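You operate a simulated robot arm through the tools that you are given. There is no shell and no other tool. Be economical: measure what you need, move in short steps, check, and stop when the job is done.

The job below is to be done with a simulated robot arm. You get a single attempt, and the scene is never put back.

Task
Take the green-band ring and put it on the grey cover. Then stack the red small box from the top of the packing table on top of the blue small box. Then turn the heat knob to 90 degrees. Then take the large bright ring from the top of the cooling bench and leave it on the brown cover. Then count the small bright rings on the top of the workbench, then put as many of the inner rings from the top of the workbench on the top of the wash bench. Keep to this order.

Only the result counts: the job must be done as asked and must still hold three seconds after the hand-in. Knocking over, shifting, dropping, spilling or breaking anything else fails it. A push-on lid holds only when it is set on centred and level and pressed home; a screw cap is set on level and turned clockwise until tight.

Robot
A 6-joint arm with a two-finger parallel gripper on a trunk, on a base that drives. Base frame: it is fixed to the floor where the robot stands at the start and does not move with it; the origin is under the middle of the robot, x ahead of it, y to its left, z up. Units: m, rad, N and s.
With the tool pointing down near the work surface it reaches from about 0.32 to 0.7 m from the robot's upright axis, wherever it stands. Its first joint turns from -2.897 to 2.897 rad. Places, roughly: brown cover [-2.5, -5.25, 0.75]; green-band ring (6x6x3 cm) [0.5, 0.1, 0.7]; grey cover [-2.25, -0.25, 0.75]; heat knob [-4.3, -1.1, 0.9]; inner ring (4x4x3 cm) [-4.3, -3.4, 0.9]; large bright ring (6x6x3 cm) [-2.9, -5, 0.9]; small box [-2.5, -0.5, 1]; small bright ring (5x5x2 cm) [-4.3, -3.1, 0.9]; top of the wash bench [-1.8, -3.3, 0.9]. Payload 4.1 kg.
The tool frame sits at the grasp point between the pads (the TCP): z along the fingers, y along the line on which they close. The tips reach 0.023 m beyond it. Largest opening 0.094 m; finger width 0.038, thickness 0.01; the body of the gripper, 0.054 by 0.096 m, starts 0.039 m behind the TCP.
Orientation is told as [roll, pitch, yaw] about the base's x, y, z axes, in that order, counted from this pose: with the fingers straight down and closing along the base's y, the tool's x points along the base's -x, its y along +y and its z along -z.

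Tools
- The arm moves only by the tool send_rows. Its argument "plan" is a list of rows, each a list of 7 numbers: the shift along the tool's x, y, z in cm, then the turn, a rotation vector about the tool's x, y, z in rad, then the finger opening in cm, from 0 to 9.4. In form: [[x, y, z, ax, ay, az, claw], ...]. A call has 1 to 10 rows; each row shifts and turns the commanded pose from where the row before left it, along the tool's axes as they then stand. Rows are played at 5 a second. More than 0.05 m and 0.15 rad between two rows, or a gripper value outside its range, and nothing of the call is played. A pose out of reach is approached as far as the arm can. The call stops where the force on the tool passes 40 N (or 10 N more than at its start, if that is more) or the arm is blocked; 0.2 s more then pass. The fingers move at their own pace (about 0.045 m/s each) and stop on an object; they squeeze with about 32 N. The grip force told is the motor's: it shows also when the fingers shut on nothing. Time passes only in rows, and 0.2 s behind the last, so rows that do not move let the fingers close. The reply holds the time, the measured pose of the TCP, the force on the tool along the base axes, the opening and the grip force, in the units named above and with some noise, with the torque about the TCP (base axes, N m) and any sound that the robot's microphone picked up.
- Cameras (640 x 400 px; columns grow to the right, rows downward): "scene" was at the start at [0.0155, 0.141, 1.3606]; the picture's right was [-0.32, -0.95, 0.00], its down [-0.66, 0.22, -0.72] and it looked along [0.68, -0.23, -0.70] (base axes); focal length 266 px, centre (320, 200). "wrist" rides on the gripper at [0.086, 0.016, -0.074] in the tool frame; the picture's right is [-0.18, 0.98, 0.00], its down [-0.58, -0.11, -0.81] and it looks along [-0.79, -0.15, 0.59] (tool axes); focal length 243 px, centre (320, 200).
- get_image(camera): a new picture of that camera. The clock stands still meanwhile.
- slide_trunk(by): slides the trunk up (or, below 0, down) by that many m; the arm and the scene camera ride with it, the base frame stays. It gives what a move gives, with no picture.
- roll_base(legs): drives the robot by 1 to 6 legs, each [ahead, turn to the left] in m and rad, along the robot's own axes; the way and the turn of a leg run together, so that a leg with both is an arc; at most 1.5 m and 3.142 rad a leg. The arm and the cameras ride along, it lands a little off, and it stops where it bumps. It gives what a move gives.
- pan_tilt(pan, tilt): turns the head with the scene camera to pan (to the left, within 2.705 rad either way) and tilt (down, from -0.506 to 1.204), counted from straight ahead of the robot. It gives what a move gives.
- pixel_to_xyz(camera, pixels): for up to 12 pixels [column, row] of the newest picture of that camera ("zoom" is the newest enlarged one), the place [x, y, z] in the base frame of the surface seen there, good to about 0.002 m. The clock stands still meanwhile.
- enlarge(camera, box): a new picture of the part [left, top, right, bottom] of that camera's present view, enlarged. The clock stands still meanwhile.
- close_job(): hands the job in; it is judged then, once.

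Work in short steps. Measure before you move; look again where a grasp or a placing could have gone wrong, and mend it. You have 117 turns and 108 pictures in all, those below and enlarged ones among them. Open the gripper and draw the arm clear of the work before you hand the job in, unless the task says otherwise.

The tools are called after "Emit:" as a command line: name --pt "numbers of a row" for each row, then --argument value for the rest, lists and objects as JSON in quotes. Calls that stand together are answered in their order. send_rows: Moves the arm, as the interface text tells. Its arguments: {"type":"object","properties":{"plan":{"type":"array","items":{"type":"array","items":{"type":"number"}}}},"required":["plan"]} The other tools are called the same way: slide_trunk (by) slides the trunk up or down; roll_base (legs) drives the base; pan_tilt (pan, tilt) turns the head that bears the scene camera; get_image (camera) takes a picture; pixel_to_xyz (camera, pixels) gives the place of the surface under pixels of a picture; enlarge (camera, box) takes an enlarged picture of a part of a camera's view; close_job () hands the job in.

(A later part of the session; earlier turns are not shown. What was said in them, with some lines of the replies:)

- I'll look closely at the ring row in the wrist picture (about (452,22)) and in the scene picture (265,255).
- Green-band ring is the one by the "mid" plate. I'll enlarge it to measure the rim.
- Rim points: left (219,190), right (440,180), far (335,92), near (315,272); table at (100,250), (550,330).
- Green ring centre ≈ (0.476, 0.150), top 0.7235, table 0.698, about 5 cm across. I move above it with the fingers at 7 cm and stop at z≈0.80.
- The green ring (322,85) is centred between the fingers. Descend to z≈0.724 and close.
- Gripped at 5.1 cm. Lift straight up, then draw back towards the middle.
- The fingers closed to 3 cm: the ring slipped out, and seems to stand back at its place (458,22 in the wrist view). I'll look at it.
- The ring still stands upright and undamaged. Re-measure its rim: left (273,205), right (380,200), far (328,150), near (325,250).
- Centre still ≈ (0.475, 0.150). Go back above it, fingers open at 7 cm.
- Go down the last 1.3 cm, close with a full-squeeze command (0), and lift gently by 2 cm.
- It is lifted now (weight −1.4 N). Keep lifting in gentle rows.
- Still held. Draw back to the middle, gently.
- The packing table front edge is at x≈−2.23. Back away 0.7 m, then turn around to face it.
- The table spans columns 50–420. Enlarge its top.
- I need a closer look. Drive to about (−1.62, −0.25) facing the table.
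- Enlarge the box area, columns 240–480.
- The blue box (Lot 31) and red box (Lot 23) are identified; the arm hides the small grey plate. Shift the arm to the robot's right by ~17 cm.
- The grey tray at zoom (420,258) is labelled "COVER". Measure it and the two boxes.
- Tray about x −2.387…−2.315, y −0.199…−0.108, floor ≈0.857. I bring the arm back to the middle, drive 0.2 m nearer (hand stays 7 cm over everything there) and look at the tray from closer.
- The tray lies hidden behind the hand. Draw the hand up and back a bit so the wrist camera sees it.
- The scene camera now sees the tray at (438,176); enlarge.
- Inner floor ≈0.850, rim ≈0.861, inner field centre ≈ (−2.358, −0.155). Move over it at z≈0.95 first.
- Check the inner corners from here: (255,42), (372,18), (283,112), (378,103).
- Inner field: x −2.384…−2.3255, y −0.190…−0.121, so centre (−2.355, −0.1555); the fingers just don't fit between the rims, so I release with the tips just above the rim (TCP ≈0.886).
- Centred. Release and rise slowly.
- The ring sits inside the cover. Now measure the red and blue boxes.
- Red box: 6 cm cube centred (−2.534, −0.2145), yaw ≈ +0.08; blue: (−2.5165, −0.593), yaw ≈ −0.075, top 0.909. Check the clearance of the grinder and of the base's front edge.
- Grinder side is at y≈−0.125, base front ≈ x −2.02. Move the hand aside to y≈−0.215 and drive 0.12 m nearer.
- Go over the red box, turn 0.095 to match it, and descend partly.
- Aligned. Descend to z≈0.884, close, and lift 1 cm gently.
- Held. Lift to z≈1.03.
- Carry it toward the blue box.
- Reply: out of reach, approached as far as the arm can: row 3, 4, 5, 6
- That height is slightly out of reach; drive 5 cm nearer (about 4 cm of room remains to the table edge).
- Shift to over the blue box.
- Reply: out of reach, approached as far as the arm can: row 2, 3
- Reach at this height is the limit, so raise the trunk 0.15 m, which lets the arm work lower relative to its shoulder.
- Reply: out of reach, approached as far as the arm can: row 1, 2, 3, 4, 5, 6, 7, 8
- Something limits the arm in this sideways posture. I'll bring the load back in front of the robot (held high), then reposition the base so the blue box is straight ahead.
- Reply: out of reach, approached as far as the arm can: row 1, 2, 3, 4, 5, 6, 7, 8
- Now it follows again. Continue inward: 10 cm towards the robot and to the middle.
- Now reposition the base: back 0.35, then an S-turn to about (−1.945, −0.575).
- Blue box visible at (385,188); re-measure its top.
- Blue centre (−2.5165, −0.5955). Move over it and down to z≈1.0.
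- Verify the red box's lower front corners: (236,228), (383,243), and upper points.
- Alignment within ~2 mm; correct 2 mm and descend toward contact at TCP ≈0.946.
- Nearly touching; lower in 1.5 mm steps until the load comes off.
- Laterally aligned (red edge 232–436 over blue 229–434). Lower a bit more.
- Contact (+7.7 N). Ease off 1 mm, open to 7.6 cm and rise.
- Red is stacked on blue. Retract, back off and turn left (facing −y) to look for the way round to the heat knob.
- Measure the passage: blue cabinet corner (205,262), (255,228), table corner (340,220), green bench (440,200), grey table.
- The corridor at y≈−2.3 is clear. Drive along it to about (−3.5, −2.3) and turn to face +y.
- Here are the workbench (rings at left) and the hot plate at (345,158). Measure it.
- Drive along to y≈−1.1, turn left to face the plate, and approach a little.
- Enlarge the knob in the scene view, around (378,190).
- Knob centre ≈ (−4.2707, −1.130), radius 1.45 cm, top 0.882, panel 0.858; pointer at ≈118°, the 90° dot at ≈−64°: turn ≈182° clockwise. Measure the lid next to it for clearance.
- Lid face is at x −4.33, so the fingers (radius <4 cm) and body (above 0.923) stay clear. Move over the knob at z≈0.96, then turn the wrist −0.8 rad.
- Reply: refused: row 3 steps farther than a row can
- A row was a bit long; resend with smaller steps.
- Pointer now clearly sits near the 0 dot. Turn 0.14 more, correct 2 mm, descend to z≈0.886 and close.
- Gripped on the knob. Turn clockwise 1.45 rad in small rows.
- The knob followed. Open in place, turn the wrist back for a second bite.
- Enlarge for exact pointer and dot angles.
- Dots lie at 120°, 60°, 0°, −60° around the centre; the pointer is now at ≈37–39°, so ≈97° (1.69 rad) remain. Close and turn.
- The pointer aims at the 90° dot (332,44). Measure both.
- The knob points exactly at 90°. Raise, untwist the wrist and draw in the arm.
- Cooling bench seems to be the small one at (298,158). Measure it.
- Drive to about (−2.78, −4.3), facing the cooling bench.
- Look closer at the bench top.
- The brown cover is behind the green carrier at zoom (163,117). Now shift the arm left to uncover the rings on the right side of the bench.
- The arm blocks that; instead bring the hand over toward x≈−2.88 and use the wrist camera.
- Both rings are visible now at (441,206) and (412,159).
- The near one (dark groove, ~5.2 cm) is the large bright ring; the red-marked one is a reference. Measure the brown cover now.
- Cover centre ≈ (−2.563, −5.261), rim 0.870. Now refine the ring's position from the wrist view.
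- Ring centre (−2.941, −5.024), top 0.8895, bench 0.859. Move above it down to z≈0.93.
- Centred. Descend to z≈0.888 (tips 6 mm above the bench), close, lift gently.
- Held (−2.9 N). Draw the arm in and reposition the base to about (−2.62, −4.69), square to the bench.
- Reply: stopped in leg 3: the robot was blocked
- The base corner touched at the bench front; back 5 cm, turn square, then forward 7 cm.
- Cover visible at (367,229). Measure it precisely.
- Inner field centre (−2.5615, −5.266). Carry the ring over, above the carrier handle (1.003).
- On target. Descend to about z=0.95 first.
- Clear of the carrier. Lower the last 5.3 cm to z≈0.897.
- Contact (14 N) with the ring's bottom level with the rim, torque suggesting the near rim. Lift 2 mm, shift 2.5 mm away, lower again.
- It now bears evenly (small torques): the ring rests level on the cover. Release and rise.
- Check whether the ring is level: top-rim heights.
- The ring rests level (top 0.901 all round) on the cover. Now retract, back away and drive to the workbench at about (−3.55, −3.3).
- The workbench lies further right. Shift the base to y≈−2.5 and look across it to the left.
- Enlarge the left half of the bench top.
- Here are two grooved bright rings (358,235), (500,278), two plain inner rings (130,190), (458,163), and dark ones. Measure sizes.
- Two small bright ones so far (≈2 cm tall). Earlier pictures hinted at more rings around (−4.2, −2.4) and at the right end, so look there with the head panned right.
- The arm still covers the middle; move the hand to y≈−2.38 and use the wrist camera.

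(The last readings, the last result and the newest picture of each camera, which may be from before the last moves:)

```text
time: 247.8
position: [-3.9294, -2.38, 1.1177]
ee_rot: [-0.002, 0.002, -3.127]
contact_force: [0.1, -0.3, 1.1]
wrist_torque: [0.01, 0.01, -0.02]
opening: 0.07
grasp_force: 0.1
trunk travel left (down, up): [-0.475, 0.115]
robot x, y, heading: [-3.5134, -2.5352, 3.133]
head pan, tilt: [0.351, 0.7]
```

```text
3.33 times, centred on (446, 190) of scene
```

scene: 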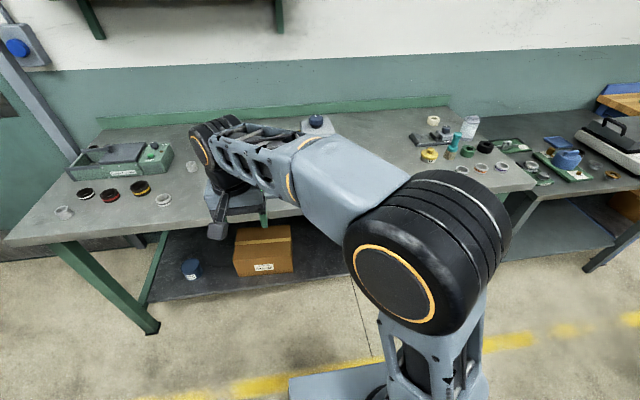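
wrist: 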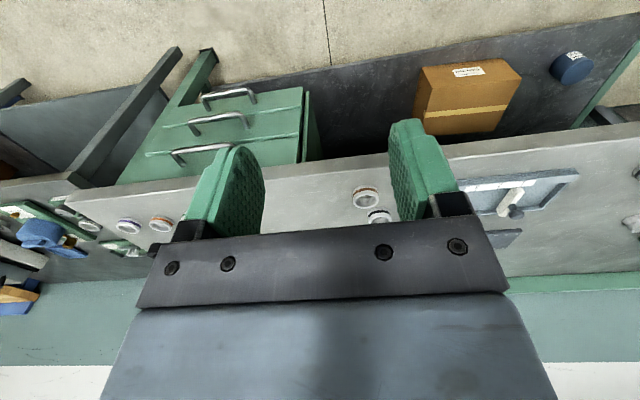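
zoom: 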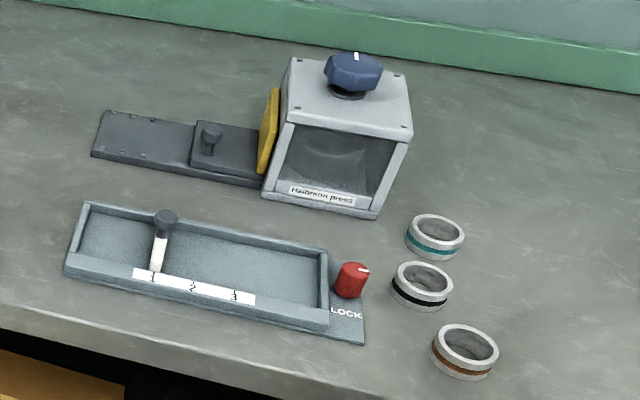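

Three more rings here with teal, black and brown bands. Measure their sizes and take a close-up of the black one and of a left one.

Emit:
pixel_to_xyz --camera "zoom" --pixels '[[411, 227], [459, 232], [396, 276], [448, 283], [437, 341], [493, 349], [420, 265], [424, 293], [466, 327], [465, 362], [520, 300]]'

Emit:
enlarge --camera "scene" --box '[456, 190, 504, 248]'

Emit:
enlarge --camera "scene" --box '[276, 170, 356, 220]'

```text
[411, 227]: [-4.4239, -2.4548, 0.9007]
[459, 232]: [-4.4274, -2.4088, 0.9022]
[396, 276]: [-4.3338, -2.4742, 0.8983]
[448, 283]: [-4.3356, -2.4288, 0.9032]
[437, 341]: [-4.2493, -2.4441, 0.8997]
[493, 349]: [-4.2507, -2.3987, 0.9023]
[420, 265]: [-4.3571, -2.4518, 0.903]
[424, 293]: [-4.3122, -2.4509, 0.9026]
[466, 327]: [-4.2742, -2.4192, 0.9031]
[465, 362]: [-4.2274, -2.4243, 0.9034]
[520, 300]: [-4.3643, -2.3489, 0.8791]
```

```text
6.90 times, centred on (480, 219) of scene
```

zoom: 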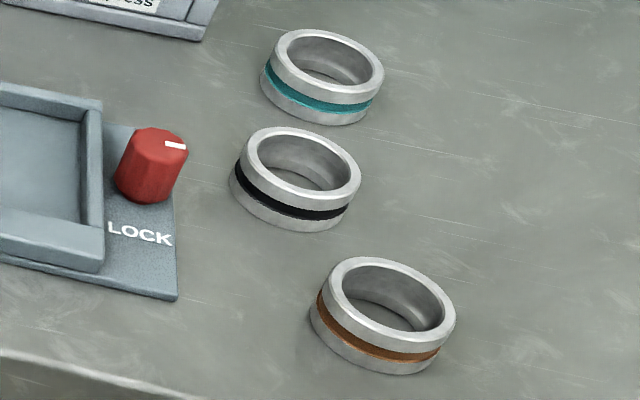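

```text
8.00 times, centred on (316, 195) of scene
```

zoom: 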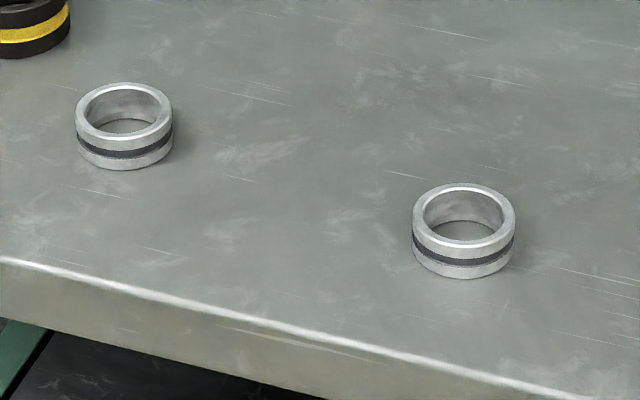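

The banded rings (teal, black, brown) are a larger ~5 cm, 2.5 cm-tall type; the two left ones are the ~4.5 cm, 2 cm small bright rings. Check the third ring at the right end, hidden behind the finger, by shifting 10 cm.

Emit:
send_rows --pt "0 -4 0 0 0 0 9" --pt "0 -4 0 0 0 0 9" --pt "0 -4 0 0 0 0 9" --pt "0 0 0 0 0 0 9"

Emit:
enlarge --camera "wrist" --box '[160, 140, 400, 260]'

```text
time: 248.8
position: [-3.9316, -2.2595, 1.1175]
ee_rot: [0.0, 0.003, -3.125]
contact_force: [-0.1, -0.6, -0.2]
wrist_torque: [0.0, 0.01, 0.02]
opening: 0.0901
grasp_force: 0.0
trunk travel left (down, up): [-0.475, 0.115]
robot x, y, heading: [-3.5141, -2.5336, 3.136]
head pan, tilt: [0.351, 0.7]
```

```text
2.67 times, centred on (280, 200) of wrist
```

zoom: 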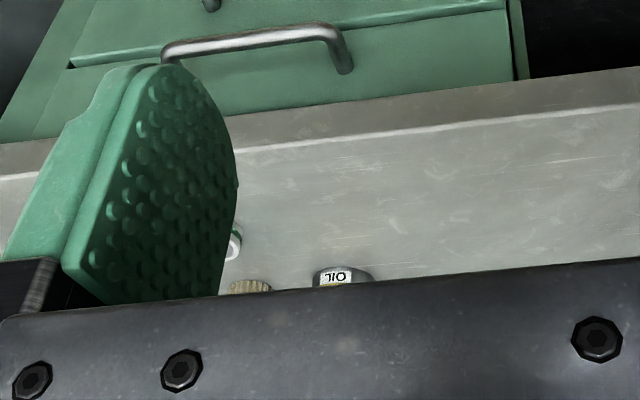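

The third one shows a green band too, so the count of small bright rings is 2: move two inner rings. Centre the arm and drive to about (−3.88, −3.15), facing the workbench.

Emit:
send_rows --pt "0 4.5 0 0 0 0 6.5" --pt "0 4.5 0 0 0 0 6.5" --pt "0 4.5 0 0 0 0 6.5" --pt "0 4.5 0 0 0 0 6.5" --pt "0 4.5 0 0 0 0 6.5" --pt "0 4.5 0 0 0 0 6.5"

Emit:
roll_base --legs '[[0, 1.571], [0.615, 0], [0, -1.571], [0.36, 0]]'

Emit:
get_image --camera "wrist"

```text
time: 250.2
position: [-3.9275, -2.5308, 1.1186]
ee_rot: [-0.002, 0.001, -3.125]
contact_force: [-0.6, -0.7, -0.1]
wrist_torque: [-0.01, 0.02, 0.0]
opening: 0.0649
grasp_force: 0.0
trunk travel left (down, up): [-0.475, 0.115]
robot x, y, heading: [-3.5149, -2.5345, 3.139]
head pan, tilt: [0.351, 0.7]
```

```text
time: 263.3
position: [-4.2816, -3.1533, 1.1171]
ee_rot: [-0.001, 0.004, -3.101]
contact_force: [0.1, -0.5, 0.4]
wrist_torque: [-0.01, -0.02, 0.01]
opening: 0.0649
grasp_force: 0.0
trunk travel left (down, up): [-0.475, 0.115]
robot x, y, heading: [-3.8719, -3.1458, -3.114]
head pan, tilt: [0.351, 0.7]
```

```text
8 pictures are left
```

wrist: 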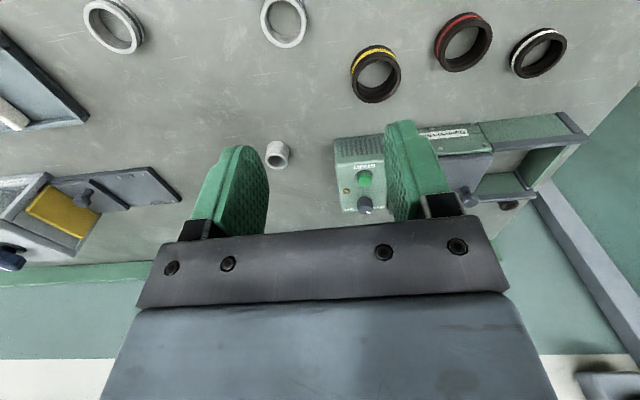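

Ring B is at (277,153). Hover over it at z≈0.94 while checking its position from this picture.

Emit:
pixel_to_xyz --camera "wrist" --pixels '[[267, 155], [287, 156], [277, 146], [276, 166], [270, 160], [284, 160]]'

Emit:
send_rows --pt "-3.54 -2.15 0 0 0 0 6.5" --pt "-3.54 -2.15 0 0 0 0 6.5" --pt "-3.54 -2.15 0 0 0 0 6.5" --pt "-3.54 -2.15 0 0 0 0 6.5" --pt "-3.54 -2.15 0 0 0 0 6.5" --pt "0 0 4.5 0 0 0 6.5" --pt "0 0 4.5 0 0 0 6.5" --pt "0 0 4.5 0 0 0 6.5" --pt "0 0 3.9 0 0 0 6.5" --pt "0 0 0 0 0 0 6.5"

Emit:
get_image --camera "wrist"

```text
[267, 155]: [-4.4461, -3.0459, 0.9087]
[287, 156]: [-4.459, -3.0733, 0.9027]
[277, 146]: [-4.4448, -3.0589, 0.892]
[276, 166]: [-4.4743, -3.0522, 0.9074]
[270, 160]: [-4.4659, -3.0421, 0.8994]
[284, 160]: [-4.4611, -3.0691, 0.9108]
```

```text
time: 265.5
position: [-4.462, -3.0518, 0.9438]
ee_rot: [-0.002, 0.004, -3.102]
contact_force: [-0.8, 0.2, 0.1]
wrist_torque: [0.01, 0.02, 0.0]
opening: 0.0652
grasp_force: 0.0
trunk travel left (down, up): [-0.475, 0.115]
robot x, y, heading: [-3.8685, -3.1455, -3.124]
head pan, tilt: [0.351, 0.7]
```

```text
7 pictures are left
```

wrist: 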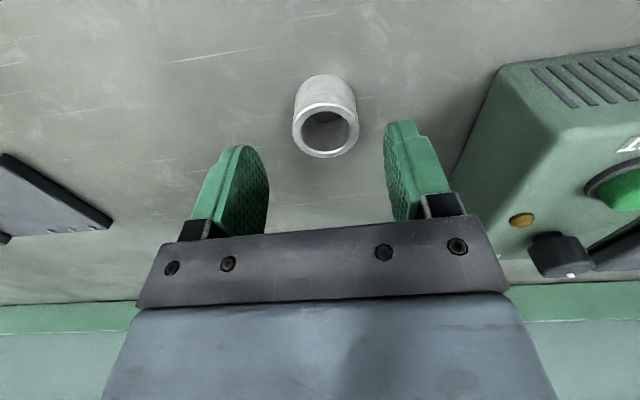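

Centred. Descend to 0.905, close, and lift gently, then draw back over the bench front.

Emit:
send_rows --pt "0 0.2 2 0 0 0 6.5" --pt "0 0 1.5 0 0 0 6.5" --pt "0 0 0.4 0 0 0 6.5" --pt "0 0 0 0 0 0 0" --pt "0 0 0 0 0 0 0" --pt "0 0 0 0 0 0 0" --pt "0 0 0 0 0 0 0" --pt "0 0 -0.3 0 0 0 0" --pt "0 0 -0.6 0 0 0 0" --pt "0 0 -0.8 0 0 0 0"

Emit:
send_rows --pt "0 0 -1 0 0 0 0" --pt "0 0 -1.5 0 0 0 0" --pt "0 0 -2 0 0 0 0" --pt "0 0 -2.5 0 0 0 0" --pt "0 0 -2.5 0 0 0 0" --pt "0 0 -2.5 0 0 0 0" --pt "0 0 -2.5 0 0 0 0" --pt "0 0 -2.5 0 0 0 0" --pt "0.5 0 -1.5 0 0 0 0" --pt "1 0.5 -0.7 0 0 0 0"

Emit:
send_rows --pt "1.8 1 0 0 0 0 0" --pt "2 1.2 0 0 0 0 0" --pt "2.2 1.4 0 0 0 0 0" --pt "2.2 1.4 0 0 0 0 0" --pt "2.2 1.4 0 0 0 0 0" --pt "2.2 1.4 0 0 0 0 0" --pt "1.8 1 0 0 0 0 0" --pt "1 0.5 0 0 0 0 0"

```text
time: 267.7
position: [-4.4612, -3.0548, 0.9212]
ee_rot: [-0.001, 0.001, -3.102]
contact_force: [-0.8, 0.7, -1.6]
wrist_torque: [0.0, 0.01, 0.0]
opening: 0.0362
grasp_force: 32.1
trunk travel left (down, up): [-0.475, 0.115]
robot x, y, heading: [-3.8697, -3.1443, -3.123]
head pan, tilt: [0.351, 0.7]
```

```text
time: 269.9
position: [-4.4467, -3.0589, 1.1127]
ee_rot: [-0.001, 0.004, -3.1]
contact_force: [0.1, 0.1, -2.1]
wrist_torque: [0.02, -0.01, -0.02]
opening: 0.0362
grasp_force: 32.0
trunk travel left (down, up): [-0.475, 0.115]
robot x, y, heading: [-3.8672, -3.1455, -3.119]
head pan, tilt: [0.351, 0.7]
```

```text
time: 271.7
position: [-4.2887, -3.1447, 1.1141]
ee_rot: [-0.002, 0.002, -3.101]
contact_force: [0.1, 0.0, -0.9]
wrist_torque: [0.03, -0.02, 0.03]
opening: 0.0361
grasp_force: 32.2
trunk travel left (down, up): [-0.475, 0.115]
robot x, y, heading: [-3.8674, -3.144, -3.122]
head pan, tilt: [0.351, 0.7]
```

Inner ring held (3.6 cm). Drive to the wash bench: back 0.35, turn round, ahead 0.97.

Emit:
roll_base --legs '[[-0.35, 0], [0, 3.122], [0.97, 0]]'

Emit:
pan_tilt --pan 0.1 --tilt 0.75

Emit:
get_image --camera "scene"

```text
time: 285.9
position: [-2.1238, -3.1328, 1.1142]
ee_rot: [-0.002, 0.003, 0.033]
contact_force: [0.1, 0.0, -1.5]
wrist_torque: [-0.02, 0.03, -0.02]
opening: 0.0363
grasp_force: 32.3
trunk travel left (down, up): [-0.475, 0.115]
robot x, y, heading: [-2.5473, -3.1326, 0.013]
head pan, tilt: [0.351, 0.7]
```

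```text
time: 286.7
position: [-2.1247, -3.134, 1.1141]
ee_rot: [-0.001, 0.002, 0.032]
contact_force: [-0.8, 0.2, -1.1]
wrist_torque: [0.0, 0.01, 0.01]
opening: 0.0362
grasp_force: 32.2
trunk travel left (down, up): [-0.475, 0.115]
robot x, y, heading: [-2.5451, -3.1295, 0.01]
head pan, tilt: [0.099, 0.75]
```

```text
6 pictures are left
```

scene: 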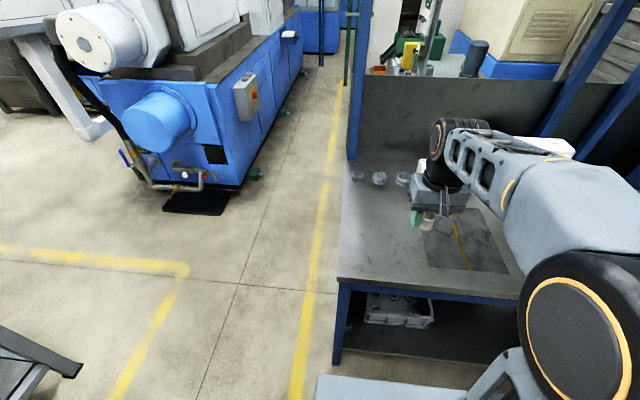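

The bench top is free around (380,240) and (385,215). Measure.

Emit:
pixel_to_xyz --camera "scene" --pixels '[[375, 250], [385, 225], [380, 205], [342, 277], [345, 180], [425, 250], [380, 178], [402, 180], [359, 175], [420, 265]]'

```text
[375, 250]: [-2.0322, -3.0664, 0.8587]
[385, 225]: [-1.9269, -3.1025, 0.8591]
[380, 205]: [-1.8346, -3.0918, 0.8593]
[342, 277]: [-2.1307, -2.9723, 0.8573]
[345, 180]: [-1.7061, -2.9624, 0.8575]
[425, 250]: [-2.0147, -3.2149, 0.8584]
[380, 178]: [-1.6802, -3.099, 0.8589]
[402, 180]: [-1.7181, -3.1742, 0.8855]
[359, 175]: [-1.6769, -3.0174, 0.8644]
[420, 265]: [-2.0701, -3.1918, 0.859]
```

Top at 0.859. Set the first ring at (−1.95, −3.09), release and come back up.

Emit:
send_rows --pt "-1 0.43 0.6 0 0 0 0" --pt "-2 0.43 1 0 0 0 0" --pt "-2.3 0.43 1.3 0 0 0 0" --pt "-2.3 0.43 1.3 0 0 0 0" --pt "-2.3 0.43 1.3 0 0 0 0" --pt "-2.3 0.43 1.3 0 0 0 0" --pt "-2.2 0.43 1.3 0 0 0 0" --pt "-2 0.43 1.3 0 0 0 0" --pt "-1.18 0.4 1.4 0 0 0 0"

Emit:
send_rows --pt "0 0 2 0 0 0 0" --pt "0 0 2.5 0 0 0 0" --pt "0 0 2.5 0 0 0 0" --pt "0 0 2 0 0 0 0" --pt "0 0 1.5 0 0 0 0" --pt "0 0 0.9 0 0 0 0" --pt "0 0 0.4 0 0 0 0" --pt "0 0 0 0 0 0 0"

```text
time: 288.7
position: [-1.949, -3.09, 1.0038]
ee_rot: [-0.002, 0.004, 0.032]
contact_force: [-0.5, 0.8, -0.3]
wrist_torque: [-0.01, 0.01, 0.0]
opening: 0.0363
grasp_force: 32.2
trunk travel left (down, up): [-0.475, 0.115]
robot x, y, heading: [-2.548, -3.1304, 0.008]
head pan, tilt: [0.099, 0.75]
```

```text
time: 290.5
position: [-1.9483, -3.0901, 0.8871]
ee_rot: [-0.001, 0.003, 0.032]
contact_force: [0.3, 0.4, -1.5]
wrist_torque: [0.01, -0.02, -0.03]
opening: 0.0363
grasp_force: 31.7
trunk travel left (down, up): [-0.475, 0.115]
robot x, y, heading: [-2.5484, -3.1288, 0.007]
head pan, tilt: [0.099, 0.75]
```

2 mm above the top: lower, release, rise, retract, and drive back to the workbench.

Emit:
send_rows --pt "0 0 0.15 0 0 0 0" --pt "0 0 0 0 0 0 6" --pt "0 0 0 0 0 0 6" --pt "0 0 0 0 0 0 6" --pt "0 0 -1 0 0 0 6" --pt "0 0 -2.5 0 0 0 6" --pt "0 0 -4 0 0 0 6" --pt "0 0 -4.5 0 0 0 6" --pt "0 0 -4.5 0 0 0 6"

Emit:
send_rows --pt "4 -0.9 -1.6 0 0 0 6.5" --pt "4.2 -0.9 -1.6 0 0 0 6.5" --pt "4.2 -0.9 -1.6 0 0 0 6.5" --pt "4.2 -0.9 -1.6 0 0 0 6.5" --pt "0 0 0 0 0 0 6.5"

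Emit:
get_image --camera "scene"

Emit:
roll_base --legs '[[-0.97, 0], [0, 3.135], [0.35, 0]]'

```text
time: 292.5
position: [-1.9503, -3.0892, 1.052]
ee_rot: [-0.003, 0.002, 0.031]
contact_force: [0.0, 0.2, 0.1]
wrist_torque: [0.0, -0.03, -0.02]
opening: 0.0598
grasp_force: 0.1
trunk travel left (down, up): [-0.475, 0.115]
robot x, y, heading: [-2.549, -3.1302, 0.009]
head pan, tilt: [0.099, 0.75]
```

```text
time: 293.7
position: [-2.115, -3.1327, 1.1139]
ee_rot: [-0.002, 0.004, 0.031]
contact_force: [0.2, 0.0, 0.1]
wrist_torque: [0.0, 0.02, -0.01]
opening: 0.065
grasp_force: 0.1
trunk travel left (down, up): [-0.475, 0.115]
robot x, y, heading: [-2.541, -3.1294, 0.012]
head pan, tilt: [0.099, 0.75]
```

```text
5 pictures are left
```

scene: 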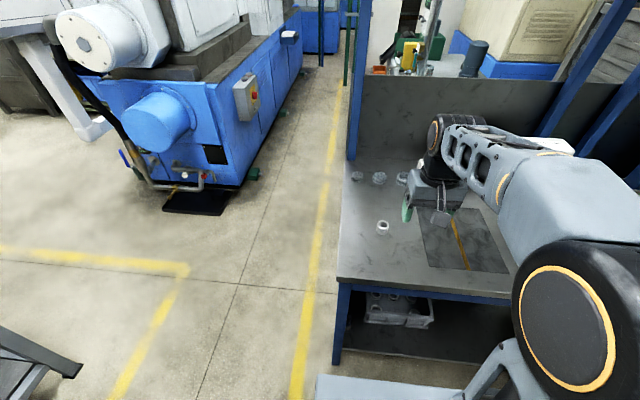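

```text
time: 308.0
position: [-4.3003, -3.1249, 1.1152]
ee_rot: [-0.001, 0.004, -3.124]
contact_force: [-0.7, -0.3, 0.0]
wrist_torque: [-0.03, -0.01, 0.0]
opening: 0.0651
grasp_force: 0.1
trunk travel left (down, up): [-0.475, 0.115]
robot x, y, heading: [-3.8722, -3.1339, 3.134]
head pan, tilt: [0.099, 0.75]
```

First ring stands on the wash bench at (383,227). Hover over the second inner ring A (−4.262, −3.412).

Emit:
send_rows --pt "0.47 4.11 0 0 0 0 6.5" --pt "0.47 4.11 0 0 0 0 6.5" --pt "0.47 4.11 0 0 0 0 6.5" --pt "0.47 4.11 0 0 0 0 6.5" --pt "0.47 4.11 0 0 0 0 6.5" --pt "0.47 4.11 0 0 0 0 6.5" --pt "0.46 4.14 0 0 0 0 6.5" --pt "0 0 4.5 0 0 0 6.5" --pt "0 0 4.5 0 0 0 6.5" --pt "0 0 4.5 0 0 0 6.5"

Emit:
send_rows --pt "0 0 3.5 0 0 0 6.5" --pt "0 0 0 0 0 0 6.5"

Emit:
get_image --camera "wrist"

```text
time: 310.2
position: [-4.2611, -3.4121, 0.9802]
ee_rot: [-0.002, 0.002, -3.128]
contact_force: [0.6, -0.4, 0.3]
wrist_torque: [0.0, 0.0, -0.02]
opening: 0.065
grasp_force: 0.1
trunk travel left (down, up): [-0.475, 0.115]
robot x, y, heading: [-3.868, -3.1331, 3.137]
head pan, tilt: [0.099, 0.75]
```

```text
time: 310.8
position: [-4.2617, -3.4128, 0.9448]
ee_rot: [-0.002, 0.003, -3.126]
contact_force: [0.5, 0.5, -0.2]
wrist_torque: [0.02, -0.04, -0.02]
opening: 0.0651
grasp_force: 0.1
trunk travel left (down, up): [-0.475, 0.115]
robot x, y, heading: [-3.8691, -3.1319, 3.137]
head pan, tilt: [0.099, 0.75]
```

```text
4 pictures are left
```

wrist: 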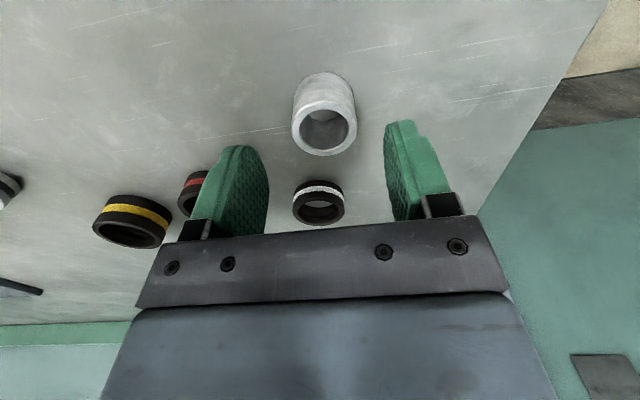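

Same framing as before. Grasp, lift gently and bring back to the middle.

Emit:
send_rows --pt "0 0.2 2 0 0 0 6.5" --pt "0 0 1.5 0 0 0 6.5" --pt "0 0 0.5 0 0 0 6.5" --pt "0 0 0 0 0 0 0" --pt "0 0 0 0 0 0 0" --pt "0 0 0 0 0 0 0" --pt "0 0 0 0 0 0 0" --pt "0 0 -0.3 0 0 0 0" --pt "0 0 -0.6 0 0 0 0" --pt "0 0 -0.8 0 0 0 0"

Emit:
send_rows --pt "0 0 -1 0 0 0 0" --pt "0 0 -1.5 0 0 0 0" --pt "0 0 -2 0 0 0 0" --pt "0 0 -2.5 0 0 0 0" --pt "0 0 -2.5 0 0 0 0" --pt "0 0 -2.5 0 0 0 0" --pt "0 0 -2.5 0 0 0 0" --pt "0 0 -2.5 0 0 0 0" --pt "0 -0.8 -1.5 0 0 0 0" --pt "0 -1.6 -0.7 0 0 0 0"

Emit:
send_rows --pt "-0.3 -2.2 0 0 0 0 0" --pt "-0.3 -2.8 0 0 0 0 0" --pt "-0.3 -3 0 0 0 0 0" --pt "-0.3 -3 0 0 0 0 0" --pt "-0.3 -3 0 0 0 0 0" --pt "-0.3 -3 0 0 0 0 0" --pt "-0.3 -3 0 0 0 0 0" --pt "-0.3 -2.8 0 0 0 0 0" --pt "-0.3 -1.8 0 0 0 0 0" --pt "-0.3 -1 0 0 0 0 0"

```text
time: 313.0
position: [-4.261, -3.4131, 0.9232]
ee_rot: [-0.001, 0.003, -3.127]
contact_force: [0.1, -0.3, -1.1]
wrist_torque: [-0.02, 0.01, 0.01]
opening: 0.0366
grasp_force: 32.0
trunk travel left (down, up): [-0.475, 0.115]
robot x, y, heading: [-3.8718, -3.1335, 3.133]
head pan, tilt: [0.099, 0.75]
```

```text
time: 315.2
position: [-4.2613, -3.3884, 1.1146]
ee_rot: [-0.002, 0.003, -3.127]
contact_force: [-1.3, 0.1, -1.6]
wrist_torque: [0.02, 0.06, 0.03]
opening: 0.0364
grasp_force: 31.7
trunk travel left (down, up): [-0.475, 0.115]
robot x, y, heading: [-3.8661, -3.1326, 3.136]
head pan, tilt: [0.099, 0.75]
```

```text
time: 317.4
position: [-4.2971, -3.1328, 1.1146]
ee_rot: [0.0, 0.003, -3.126]
contact_force: [-0.5, -0.6, -1.1]
wrist_torque: [0.0, 0.01, 0.0]
opening: 0.0363
grasp_force: 31.4
trunk travel left (down, up): [-0.475, 0.115]
robot x, y, heading: [-3.8694, -3.1307, 3.142]
head pan, tilt: [0.099, 0.75]
```

Held again. Drive back to the wash bench.

Emit:
roll_base --legs '[[-0.35, 0], [0, -3.135], [0.97, 0]]'

Emit:
get_image --camera "scene"

```text
time: 331.7
position: [-2.1206, -3.1772, 1.1145]
ee_rot: [-0.002, 0.003, -0.009]
contact_force: [0.0, -0.6, -1.0]
wrist_torque: [-0.01, 0.0, -0.02]
opening: 0.0362
grasp_force: 31.7
trunk travel left (down, up): [-0.475, 0.115]
robot x, y, heading: [-2.548, -3.1683, -0.028]
head pan, tilt: [0.099, 0.75]
```

```text
3 pictures are left
```

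scene: 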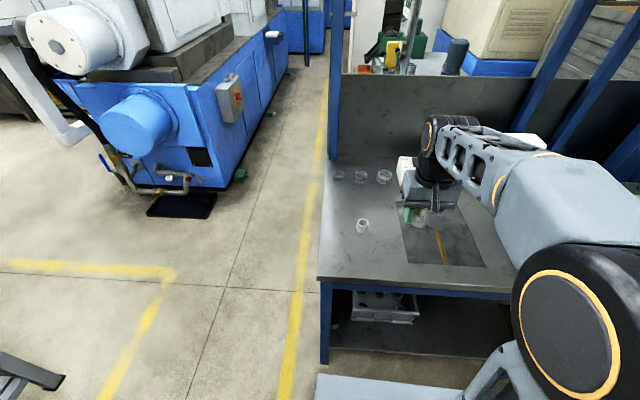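

Place the second ring at (−2.05, −3.09), 10 cm in front of the first; release, rise and retract.

Emit:
send_rows --pt "-0.8 1 1 0 0 0 0" --pt "-1.2 1.6 1.5 0 0 0 0" --pt "-1.5 1.8 1.5 0 0 0 0" --pt "-1.5 1.8 1.5 0 0 0 0" --pt "-1.2 1.6 1.5 0 0 0 0" --pt "-0.78 0.98 1.5 0 0 0 0" --pt "0 0 1.5 0 0 0 0"

Emit:
send_rows --pt "0 0 2 0 0 0 0" --pt "0 0 2.5 0 0 0 0" --pt "0 0 2.5 0 0 0 0" --pt "0 0 2.5 0 0 0 0" --pt "0 0 1.7 0 0 0 0" --pt "0 0 1 0 0 0 0" --pt "0 0 0.5 0 0 0 0" --pt "0 0 0 0 0 0 0"

```text
time: 333.3
position: [-2.0509, -3.089, 1.0146]
ee_rot: [0.0, 0.003, -0.01]
contact_force: [0.4, 0.0, -1.3]
wrist_torque: [0.0, 0.01, 0.02]
opening: 0.0363
grasp_force: 32.3
trunk travel left (down, up): [-0.475, 0.115]
robot x, y, heading: [-2.551, -3.1672, -0.029]
head pan, tilt: [0.099, 0.75]
```

```text
time: 335.1
position: [-2.0525, -3.0897, 0.8866]
ee_rot: [-0.003, 0.003, -0.009]
contact_force: [0.1, 0.4, -2.7]
wrist_torque: [0.01, 0.01, 0.01]
opening: 0.0363
grasp_force: 32.4
trunk travel left (down, up): [-0.475, 0.115]
robot x, y, heading: [-2.55, -3.1664, -0.028]
head pan, tilt: [0.099, 0.75]
```

Right at the surface. Lower 1 mm, release, rise and retract; then look once.

Emit:
send_rows --pt "0 0 0.12 0 0 0 0" --pt "0 0 0 0 0 0 6" --pt "0 0 0 0 0 0 6" --pt "0 0 0 0 0 0 6" --pt "0 0 -1 0 0 0 6" --pt "0 0 -2.5 0 0 0 6" --pt "0 0 -4 0 0 0 6" --pt "0 0 -4.5 0 0 0 6" --pt "0 0 -4.5 0 0 0 6" --pt "0 0 -4 0 0 0 6"

Emit:
send_rows --pt "3 -4 0 0 0 0 6.5" --pt "3 -4 0 0 0 0 6.5" --pt "2 -2 0 0 0 0 6.5" --pt "0 0 0 0 0 0 6.5"

Emit:
roll_base --legs '[[-0.25, 0]]'

Emit:
enlarge --camera "scene" --box '[300, 130, 492, 250]'

```text
time: 337.3
position: [-2.0501, -3.0913, 1.093]
ee_rot: [-0.002, 0.003, -0.01]
contact_force: [-0.2, -0.1, -0.3]
wrist_torque: [0.02, 0.01, -0.02]
opening: 0.0599
grasp_force: 0.1
trunk travel left (down, up): [-0.475, 0.115]
robot x, y, heading: [-2.5503, -3.1652, -0.028]
head pan, tilt: [0.099, 0.75]
```

```text
time: 338.3
position: [-2.1308, -3.1906, 1.0919]
ee_rot: [-0.003, 0.005, -0.008]
contact_force: [0.3, 0.3, -0.1]
wrist_torque: [0.03, -0.02, 0.02]
opening: 0.065
grasp_force: 0.0
trunk travel left (down, up): [-0.475, 0.115]
robot x, y, heading: [-2.5481, -3.167, -0.032]
head pan, tilt: [0.099, 0.75]
```

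```text
time: 340.1
position: [-2.3824, -3.18, 1.0911]
ee_rot: [-0.003, 0.002, -0.006]
contact_force: [0.0, -0.3, -0.1]
wrist_torque: [-0.01, 0.02, -0.03]
opening: 0.0648
grasp_force: 0.1
trunk travel left (down, up): [-0.475, 0.115]
robot x, y, heading: [-2.7999, -3.1629, -0.03]
head pan, tilt: [0.099, 0.75]
```

```text
3.33 times, centred on (396, 190) of scene
```

zoom: 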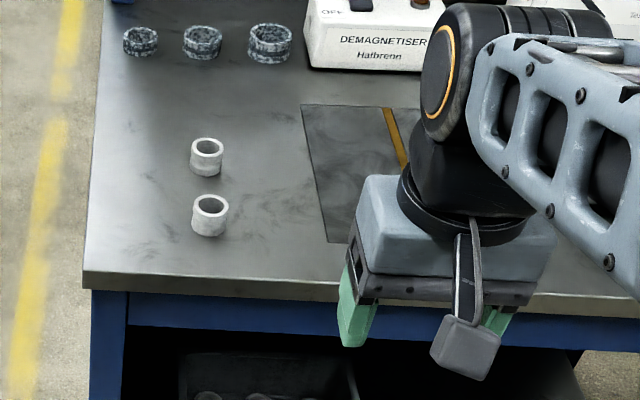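

Both inner rings stand upright on the wash bench and the arm is clear and open, so I hand the job in.

Emit:
close_job

```text
The job is handed in.
```

I've done all five parts in the order you gave and handed the job in. I counted 2 small bright rings on the workbench.

- **Green-band ring:** it sits inside the grey cover. My first grip slipped as I started to lift. The ring stayed standing where it was, and the second pick held.
- **Red small box:** it is stacked on the blue small box on the packing table.
- **Heat knob:** the pointer is on the 90° mark.
- **Large bright ring:** it is on the brown cover and measured level. It rests at rim height and did not drop inside the frame.
- **Inner rings:** two from the workbench now stand upright on the wash bench.

- **Count:** I left out the rings with coloured bands. Those I measured were larger and taller than the small bright ones. One ring at the right end of the bench was partly hidden, and I took it as green-banded.
- **Bump:** the base lightly touched the front of the cooling bench once. I saw nothing on it shift.
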